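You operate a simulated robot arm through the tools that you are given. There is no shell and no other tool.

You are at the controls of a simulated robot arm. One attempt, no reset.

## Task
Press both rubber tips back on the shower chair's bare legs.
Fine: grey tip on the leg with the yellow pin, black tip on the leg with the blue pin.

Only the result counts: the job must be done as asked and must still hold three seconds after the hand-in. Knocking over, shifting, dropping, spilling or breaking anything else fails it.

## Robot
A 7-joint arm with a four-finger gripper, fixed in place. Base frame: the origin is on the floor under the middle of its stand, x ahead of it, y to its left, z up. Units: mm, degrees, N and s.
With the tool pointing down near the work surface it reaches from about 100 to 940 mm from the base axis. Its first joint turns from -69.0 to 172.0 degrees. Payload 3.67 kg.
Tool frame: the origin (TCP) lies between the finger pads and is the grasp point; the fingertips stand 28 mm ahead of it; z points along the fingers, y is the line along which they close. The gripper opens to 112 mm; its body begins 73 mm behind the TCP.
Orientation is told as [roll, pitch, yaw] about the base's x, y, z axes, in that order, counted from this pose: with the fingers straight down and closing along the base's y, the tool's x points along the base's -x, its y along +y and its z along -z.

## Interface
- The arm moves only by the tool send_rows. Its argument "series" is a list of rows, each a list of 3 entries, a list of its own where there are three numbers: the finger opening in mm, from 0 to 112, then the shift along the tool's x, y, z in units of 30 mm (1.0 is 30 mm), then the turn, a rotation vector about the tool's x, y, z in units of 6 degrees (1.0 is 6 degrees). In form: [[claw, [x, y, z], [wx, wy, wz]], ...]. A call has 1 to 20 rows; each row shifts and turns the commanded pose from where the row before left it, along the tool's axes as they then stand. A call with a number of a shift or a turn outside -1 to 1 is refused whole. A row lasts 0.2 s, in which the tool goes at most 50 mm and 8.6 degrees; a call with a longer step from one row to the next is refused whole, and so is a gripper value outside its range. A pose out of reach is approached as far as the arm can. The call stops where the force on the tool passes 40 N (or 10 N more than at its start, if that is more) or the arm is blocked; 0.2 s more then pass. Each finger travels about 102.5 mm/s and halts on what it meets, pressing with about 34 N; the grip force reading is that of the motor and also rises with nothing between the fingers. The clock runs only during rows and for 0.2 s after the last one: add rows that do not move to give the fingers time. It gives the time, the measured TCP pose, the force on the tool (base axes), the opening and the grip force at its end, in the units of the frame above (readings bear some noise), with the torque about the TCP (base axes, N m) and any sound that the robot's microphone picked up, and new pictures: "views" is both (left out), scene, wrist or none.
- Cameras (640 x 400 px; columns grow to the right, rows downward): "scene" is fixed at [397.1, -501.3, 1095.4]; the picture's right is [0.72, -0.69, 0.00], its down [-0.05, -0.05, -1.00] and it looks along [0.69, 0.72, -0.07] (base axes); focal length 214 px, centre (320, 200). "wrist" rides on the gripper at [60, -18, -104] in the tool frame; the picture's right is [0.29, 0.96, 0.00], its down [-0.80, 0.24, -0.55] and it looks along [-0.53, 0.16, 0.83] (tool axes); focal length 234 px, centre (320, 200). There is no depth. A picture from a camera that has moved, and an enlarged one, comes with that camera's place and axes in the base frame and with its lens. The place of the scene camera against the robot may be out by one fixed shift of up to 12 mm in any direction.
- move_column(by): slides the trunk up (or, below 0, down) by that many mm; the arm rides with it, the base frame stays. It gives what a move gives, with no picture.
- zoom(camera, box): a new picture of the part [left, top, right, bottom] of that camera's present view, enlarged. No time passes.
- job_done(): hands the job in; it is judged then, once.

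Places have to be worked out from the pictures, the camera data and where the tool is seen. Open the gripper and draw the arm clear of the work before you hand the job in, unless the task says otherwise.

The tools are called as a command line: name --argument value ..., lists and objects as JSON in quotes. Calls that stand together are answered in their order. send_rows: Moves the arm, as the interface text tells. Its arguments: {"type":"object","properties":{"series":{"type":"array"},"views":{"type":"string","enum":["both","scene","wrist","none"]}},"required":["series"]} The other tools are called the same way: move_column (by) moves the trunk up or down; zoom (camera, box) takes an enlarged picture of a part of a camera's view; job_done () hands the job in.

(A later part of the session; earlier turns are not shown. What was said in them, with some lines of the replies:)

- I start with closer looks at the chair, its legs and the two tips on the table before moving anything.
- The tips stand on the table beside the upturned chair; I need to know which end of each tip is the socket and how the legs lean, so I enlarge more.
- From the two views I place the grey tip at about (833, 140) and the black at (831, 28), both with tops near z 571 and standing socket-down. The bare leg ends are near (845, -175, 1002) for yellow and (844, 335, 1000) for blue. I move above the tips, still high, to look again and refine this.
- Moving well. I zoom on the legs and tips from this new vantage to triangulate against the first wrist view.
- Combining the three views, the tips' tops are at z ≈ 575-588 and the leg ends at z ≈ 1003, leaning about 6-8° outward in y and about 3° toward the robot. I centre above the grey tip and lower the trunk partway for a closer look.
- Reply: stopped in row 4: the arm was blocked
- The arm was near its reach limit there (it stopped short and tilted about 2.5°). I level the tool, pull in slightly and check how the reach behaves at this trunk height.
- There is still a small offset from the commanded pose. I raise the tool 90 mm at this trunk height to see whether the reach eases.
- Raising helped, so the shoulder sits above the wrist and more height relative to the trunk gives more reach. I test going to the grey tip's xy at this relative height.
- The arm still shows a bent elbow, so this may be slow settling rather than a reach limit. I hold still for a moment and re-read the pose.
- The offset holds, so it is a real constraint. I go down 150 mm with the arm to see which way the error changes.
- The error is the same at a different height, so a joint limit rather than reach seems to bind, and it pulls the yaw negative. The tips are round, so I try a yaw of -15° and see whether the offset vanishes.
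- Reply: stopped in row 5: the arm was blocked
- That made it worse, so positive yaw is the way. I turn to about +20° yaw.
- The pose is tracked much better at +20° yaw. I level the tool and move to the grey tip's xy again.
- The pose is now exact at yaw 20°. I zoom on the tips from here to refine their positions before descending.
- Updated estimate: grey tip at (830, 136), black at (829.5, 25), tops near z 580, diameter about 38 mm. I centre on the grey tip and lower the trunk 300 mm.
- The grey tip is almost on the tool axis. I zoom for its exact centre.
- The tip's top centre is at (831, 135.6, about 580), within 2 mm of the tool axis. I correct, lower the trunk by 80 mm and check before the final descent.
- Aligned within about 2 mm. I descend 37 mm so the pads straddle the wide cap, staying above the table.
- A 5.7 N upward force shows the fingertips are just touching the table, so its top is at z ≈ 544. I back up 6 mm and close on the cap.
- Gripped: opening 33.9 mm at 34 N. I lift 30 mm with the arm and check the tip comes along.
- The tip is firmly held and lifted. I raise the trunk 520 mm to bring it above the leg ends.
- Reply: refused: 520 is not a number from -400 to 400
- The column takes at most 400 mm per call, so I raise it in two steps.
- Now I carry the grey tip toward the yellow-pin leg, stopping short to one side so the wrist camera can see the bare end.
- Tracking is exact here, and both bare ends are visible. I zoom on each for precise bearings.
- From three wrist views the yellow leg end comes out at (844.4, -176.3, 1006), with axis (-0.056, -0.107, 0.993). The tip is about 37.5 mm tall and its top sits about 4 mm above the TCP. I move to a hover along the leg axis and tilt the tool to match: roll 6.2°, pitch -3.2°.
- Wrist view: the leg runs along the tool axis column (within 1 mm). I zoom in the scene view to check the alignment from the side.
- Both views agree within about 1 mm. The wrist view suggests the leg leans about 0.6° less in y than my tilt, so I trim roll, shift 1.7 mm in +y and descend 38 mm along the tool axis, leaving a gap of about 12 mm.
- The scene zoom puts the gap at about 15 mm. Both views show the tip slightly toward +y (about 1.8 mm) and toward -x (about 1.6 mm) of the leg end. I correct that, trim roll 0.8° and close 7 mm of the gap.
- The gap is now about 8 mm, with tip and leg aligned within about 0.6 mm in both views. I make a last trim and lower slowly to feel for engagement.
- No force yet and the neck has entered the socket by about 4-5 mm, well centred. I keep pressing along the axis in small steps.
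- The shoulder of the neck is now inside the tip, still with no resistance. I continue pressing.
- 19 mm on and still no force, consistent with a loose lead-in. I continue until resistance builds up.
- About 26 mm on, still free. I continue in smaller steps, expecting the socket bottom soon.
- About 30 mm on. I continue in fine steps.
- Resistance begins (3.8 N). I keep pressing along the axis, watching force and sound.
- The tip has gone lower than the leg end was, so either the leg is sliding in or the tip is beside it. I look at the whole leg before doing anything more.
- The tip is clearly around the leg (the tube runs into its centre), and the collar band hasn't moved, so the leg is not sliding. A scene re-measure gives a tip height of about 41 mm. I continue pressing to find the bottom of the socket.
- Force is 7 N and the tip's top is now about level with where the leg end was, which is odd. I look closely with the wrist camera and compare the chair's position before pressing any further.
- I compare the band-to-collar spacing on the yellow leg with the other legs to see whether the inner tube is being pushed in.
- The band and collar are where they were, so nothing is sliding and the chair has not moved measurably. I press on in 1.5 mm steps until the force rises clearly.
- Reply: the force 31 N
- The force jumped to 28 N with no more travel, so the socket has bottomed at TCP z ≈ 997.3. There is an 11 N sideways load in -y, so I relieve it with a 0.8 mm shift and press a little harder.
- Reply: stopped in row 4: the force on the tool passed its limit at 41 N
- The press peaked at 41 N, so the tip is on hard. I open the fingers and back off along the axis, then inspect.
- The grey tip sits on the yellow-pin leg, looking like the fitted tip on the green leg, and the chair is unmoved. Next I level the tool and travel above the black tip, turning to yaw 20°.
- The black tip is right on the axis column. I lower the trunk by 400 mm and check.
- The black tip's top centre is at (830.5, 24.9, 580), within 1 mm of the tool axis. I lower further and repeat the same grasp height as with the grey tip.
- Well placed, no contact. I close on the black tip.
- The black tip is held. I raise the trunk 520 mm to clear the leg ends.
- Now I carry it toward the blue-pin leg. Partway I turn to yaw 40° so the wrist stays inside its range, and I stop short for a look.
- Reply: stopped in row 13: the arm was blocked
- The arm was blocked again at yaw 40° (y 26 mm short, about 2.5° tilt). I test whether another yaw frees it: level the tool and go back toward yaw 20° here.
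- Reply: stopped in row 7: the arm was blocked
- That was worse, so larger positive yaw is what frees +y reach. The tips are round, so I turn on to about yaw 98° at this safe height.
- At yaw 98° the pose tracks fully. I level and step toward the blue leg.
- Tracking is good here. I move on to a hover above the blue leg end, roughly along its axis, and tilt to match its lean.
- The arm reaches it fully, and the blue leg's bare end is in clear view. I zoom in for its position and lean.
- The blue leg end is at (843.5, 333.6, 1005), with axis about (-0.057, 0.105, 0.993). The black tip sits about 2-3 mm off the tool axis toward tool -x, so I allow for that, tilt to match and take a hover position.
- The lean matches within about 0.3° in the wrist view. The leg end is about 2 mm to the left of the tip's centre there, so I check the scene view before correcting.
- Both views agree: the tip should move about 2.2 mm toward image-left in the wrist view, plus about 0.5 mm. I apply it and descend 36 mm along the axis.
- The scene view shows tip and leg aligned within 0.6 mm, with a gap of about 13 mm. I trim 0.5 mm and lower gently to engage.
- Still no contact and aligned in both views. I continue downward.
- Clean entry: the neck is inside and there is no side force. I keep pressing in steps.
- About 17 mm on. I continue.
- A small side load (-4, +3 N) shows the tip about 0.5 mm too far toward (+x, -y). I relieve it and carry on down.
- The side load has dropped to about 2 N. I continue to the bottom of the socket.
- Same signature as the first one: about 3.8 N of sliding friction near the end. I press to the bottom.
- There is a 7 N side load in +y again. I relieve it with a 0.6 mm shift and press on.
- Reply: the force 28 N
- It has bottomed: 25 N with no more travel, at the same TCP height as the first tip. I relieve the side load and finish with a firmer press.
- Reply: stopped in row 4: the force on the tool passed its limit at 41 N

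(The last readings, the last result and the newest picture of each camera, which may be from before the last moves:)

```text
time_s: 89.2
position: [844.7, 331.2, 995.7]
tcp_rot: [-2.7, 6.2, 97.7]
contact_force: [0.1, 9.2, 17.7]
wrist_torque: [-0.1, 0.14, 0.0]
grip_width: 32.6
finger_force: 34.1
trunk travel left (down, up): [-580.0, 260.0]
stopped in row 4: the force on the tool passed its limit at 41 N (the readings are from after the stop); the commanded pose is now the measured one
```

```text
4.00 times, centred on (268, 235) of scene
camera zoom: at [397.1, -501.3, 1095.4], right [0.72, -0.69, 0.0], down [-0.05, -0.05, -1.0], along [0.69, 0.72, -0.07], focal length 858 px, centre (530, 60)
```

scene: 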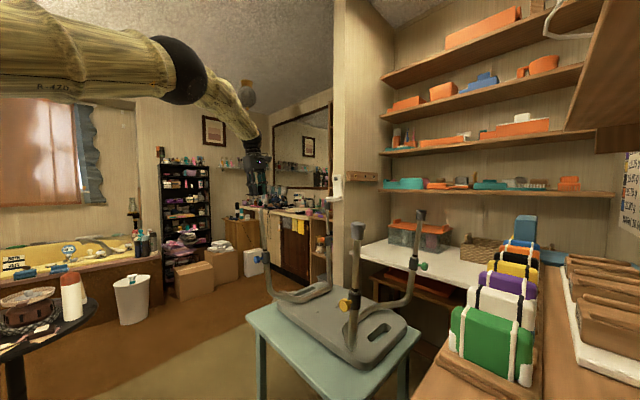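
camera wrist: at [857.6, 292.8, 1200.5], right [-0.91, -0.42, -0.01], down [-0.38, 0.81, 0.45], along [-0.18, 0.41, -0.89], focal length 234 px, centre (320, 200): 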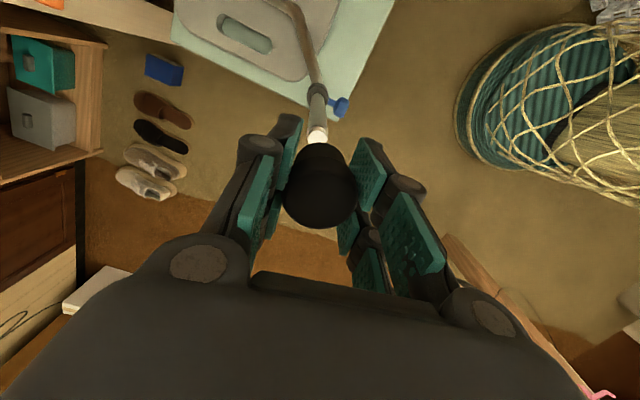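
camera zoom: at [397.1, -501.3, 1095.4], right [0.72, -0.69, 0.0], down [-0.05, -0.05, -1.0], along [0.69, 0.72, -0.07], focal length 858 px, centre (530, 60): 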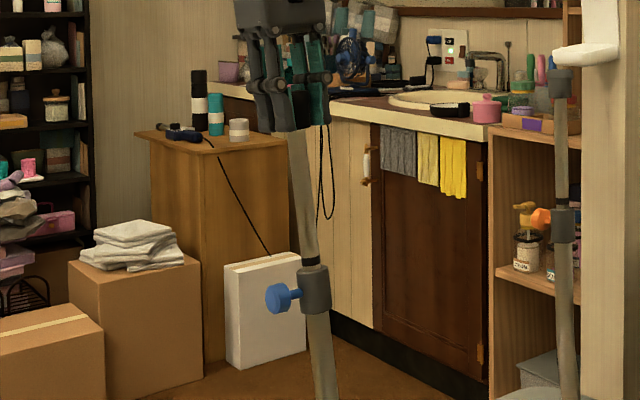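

The black tip took 41 N and is bottomed. I open the fingers and withdraw straight along the axis.

send_rows --series '[[45, [0, 0, 0], [0, 0, 0]], [60, [0, 0, 0], [0, 0, 0]], [70, [0, 0, 0], [0, 0, 0]], [70, [0, 0, 0], [0, 0, 0]], [70, [0, 0, -0.7], [0, 0, 0]], [70, [0, 0, -0.8], [0, 0, 0]], [70, [0, 0, -0.8], [0, 0, 0]], [70, [0, 0, -0.8], [0, 0, 0]], [70, [0, 0, 0], [0, 0, 0]]]' --views "both"

zoom --camera "scene" --box '[245, 185, 290, 285]'

zoom --camera "scene" --box '[250, 195, 285, 235]'

zoom --camera "wrist" --box '[260, 50, 380, 170]'

zoom --camera "scene" --box '[330, 200, 440, 320]'

```text
time_s: 91.2
position: [839.4, 339.6, 1086.4]
tcp_rot: [-2.6, 6.5, 97.7]
contact_force: [-0.6, 0.0, -0.4]
wrist_torque: [-0.01, -0.03, -0.03]
grip_width: 70.2
finger_force: 0.1
trunk travel left (down, up): [-580.0, 260.0]
camera wrist: at [858.7, 293.8, 1196.3], right [-0.91, -0.42, -0.01], down [-0.38, 0.81, 0.45], along [-0.18, 0.41, -0.89], focal length 234 px, centre (320, 200)
```

scene: 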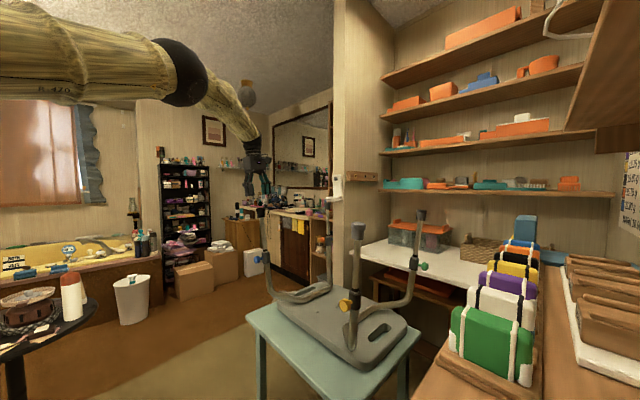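
wrist: 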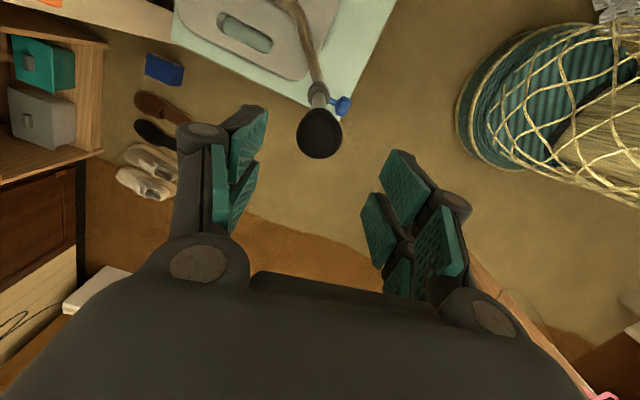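

```text
4.00 times, centred on (268, 235) of scene
camera zoom: at [397.1, -501.3, 1095.4], right [0.72, -0.69, 0.0], down [-0.05, -0.05, -1.0], along [0.69, 0.72, -0.07], focal length 858 px, centre (530, 60)
```

zoom: 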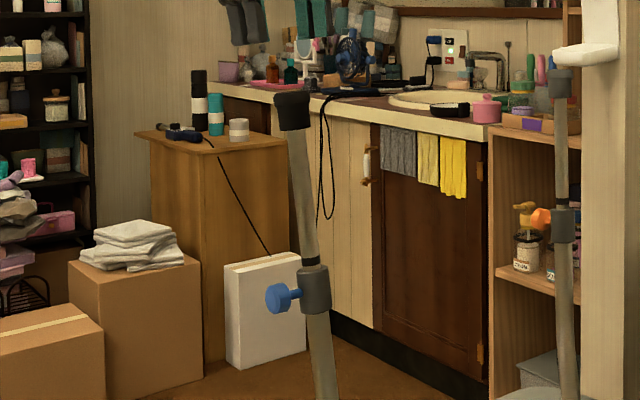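

```text
10.00 times, centred on (268, 215) of scene
camera zoom: at [397.1, -501.3, 1095.4], right [0.72, -0.69, 0.0], down [-0.05, -0.05, -1.0], along [0.69, 0.72, -0.07], focal length 2145 px, centre (845, 50)
```

zoom: 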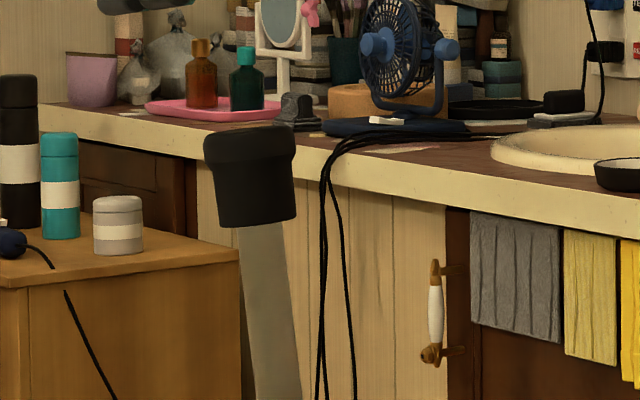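

```text
3.33 times, centred on (320, 110) of wrist
camera zoom: at [858.7, 293.8, 1196.3], right [-0.91, -0.42, -0.01], down [-0.38, 0.81, 0.45], along [-0.18, 0.41, -0.89], focal length 781 px, centre (320, 500)
```

zoom: 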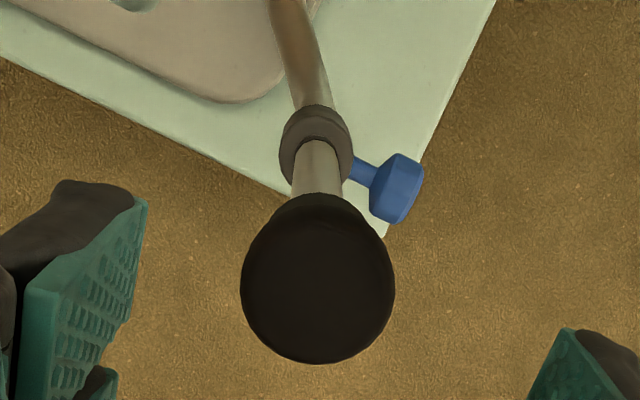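

```text
3.33 times, centred on (385, 260) of scene
camera zoom: at [397.1, -501.3, 1095.4], right [0.72, -0.69, 0.0], down [-0.05, -0.05, -1.0], along [0.69, 0.72, -0.07], focal length 715 px, centre (103, 0)
```

zoom: 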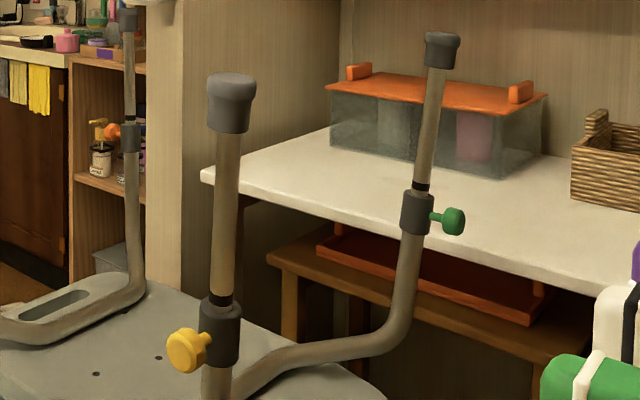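

Both tips are on: grey on the yellow-pin leg, black on the blue-pin leg. I check the fitted reference on the orange leg, and meanwhile withdraw upward and back.

zoom --camera "scene" --box '[315, 195, 350, 260]'

move_column --by 150

send_rows --series '[[70, [-0.11, 0.83, 0], [0, 0, 0]], [70, [-0.11, 0.83, 0], [0, 0, 0]], [70, [-0.11, 0.83, 0], [0, 0, 0]], [70, [-0.11, 0.83, 0], [0, 0, 0]], [70, [0, 0, 0], [0, 0, 0]]]' --views "both"

zoom --camera "scene" --box '[230, 200, 440, 400]'

```text
6.15 times, centred on (332, 228) of scene
camera zoom: at [397.1, -501.3, 1095.4], right [0.72, -0.69, 0.0], down [-0.05, -0.05, -1.0], along [0.69, 0.72, -0.07], focal length 1320 px, centre (243, 31)
```

zoom: 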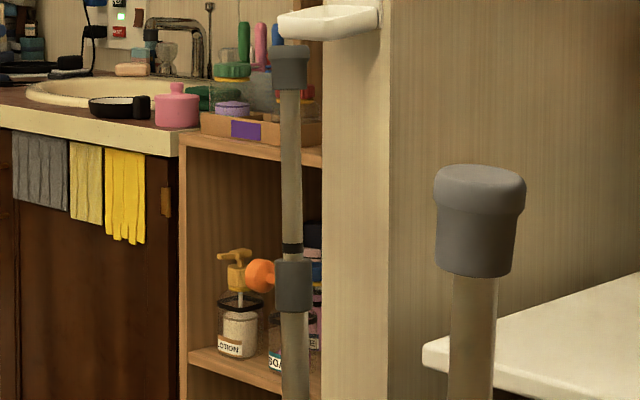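

```text
time_s: 93.0
position: [838.9, 339.8, 1234.9]
tcp_rot: [-2.6, 6.3, 97.8]
contact_force: [0.0, 0.6, 0.9]
wrist_torque: [0.02, 0.0, -0.04]
grip_width: 70.0
finger_force: 0.1
trunk travel left (down, up): [-730.0, 110.0]
```

```text
time_s: 94.4
position: [753.0, 320.8, 1211.9]
tcp_rot: [-0.4, 5.1, 96.4]
contact_force: [1.0, 0.7, 0.2]
wrist_torque: [0.0, -0.02, 0.02]
grip_width: 69.8
finger_force: 0.1
trunk travel left (down, up): [-730.0, 110.0]
stopped in row 5: the arm was blocked; the commanded pose is now the measured one
camera wrist: at [775.0, 271.8, 1321.2], right [-0.92, -0.39, 0.02], down [-0.34, 0.81, 0.48], along [-0.2, 0.43, -0.88], focal length 234 px, centre (320, 200)
```

scene: 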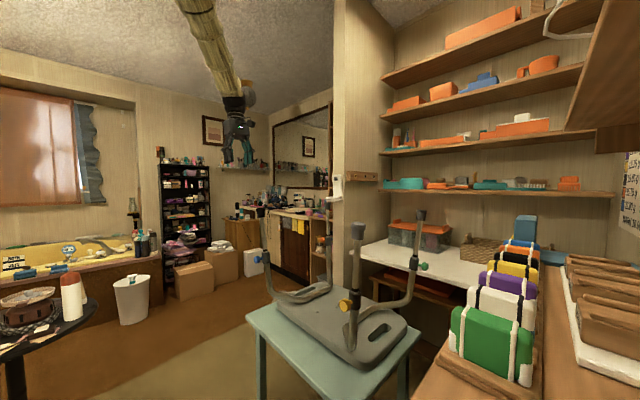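
wrist: 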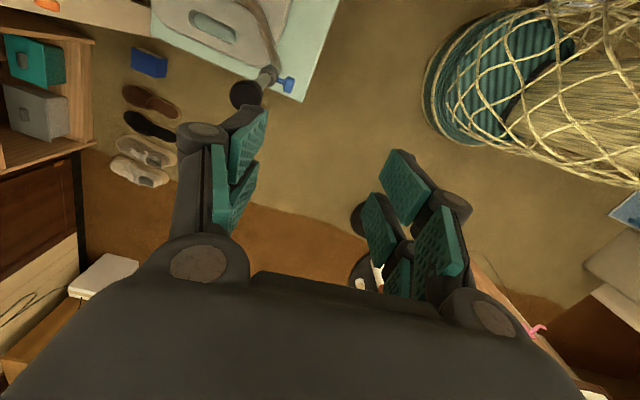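

```text
2.00 times, centred on (335, 300) of scene
camera zoom: at [397.1, -501.3, 1095.4], right [0.72, -0.69, 0.0], down [-0.05, -0.05, -1.0], along [0.69, 0.72, -0.07], focal length 429 px, centre (290, 0)
```

zoom: 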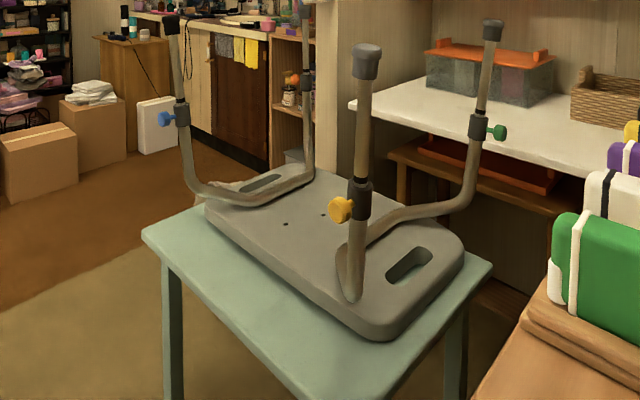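

Both bare legs now carry their tips, seated level with the factory-fitted green and orange ones. The chair and table are where they started, and the gripper is open and clear. I hand the job in.

job_done

```text
The job is handed in.
```

I pressed both tips back on and handed the job in: the grey tip is on the yellow-pin leg and the black tip is on the blue-pin leg. The hand-in gave no verdict, so I can't yet say whether it was judged a pass.

- **Seating:** Each tip went on until it stopped moving, then took a final press of about 41 N. From the scene camera, the grey tip sits within about 2–3 mm of the tips already fitted on the green and orange legs. The black tip measured about 6 mm lower than those, which is roughly the limit of how well I could measure it.
- **Fit:** The black tip may lean 1–2° off the line of its leg, which is also close to measurement error. Both tips stayed in place after I let go.
- **Everything else:** I saw no change in the position of the chair or the table between the first and last pictures. Nothing was knocked or dropped.
- **Arm:** The gripper is open and clear of the chair. The arm was blocked just short of its last retreat position, away from the chair.
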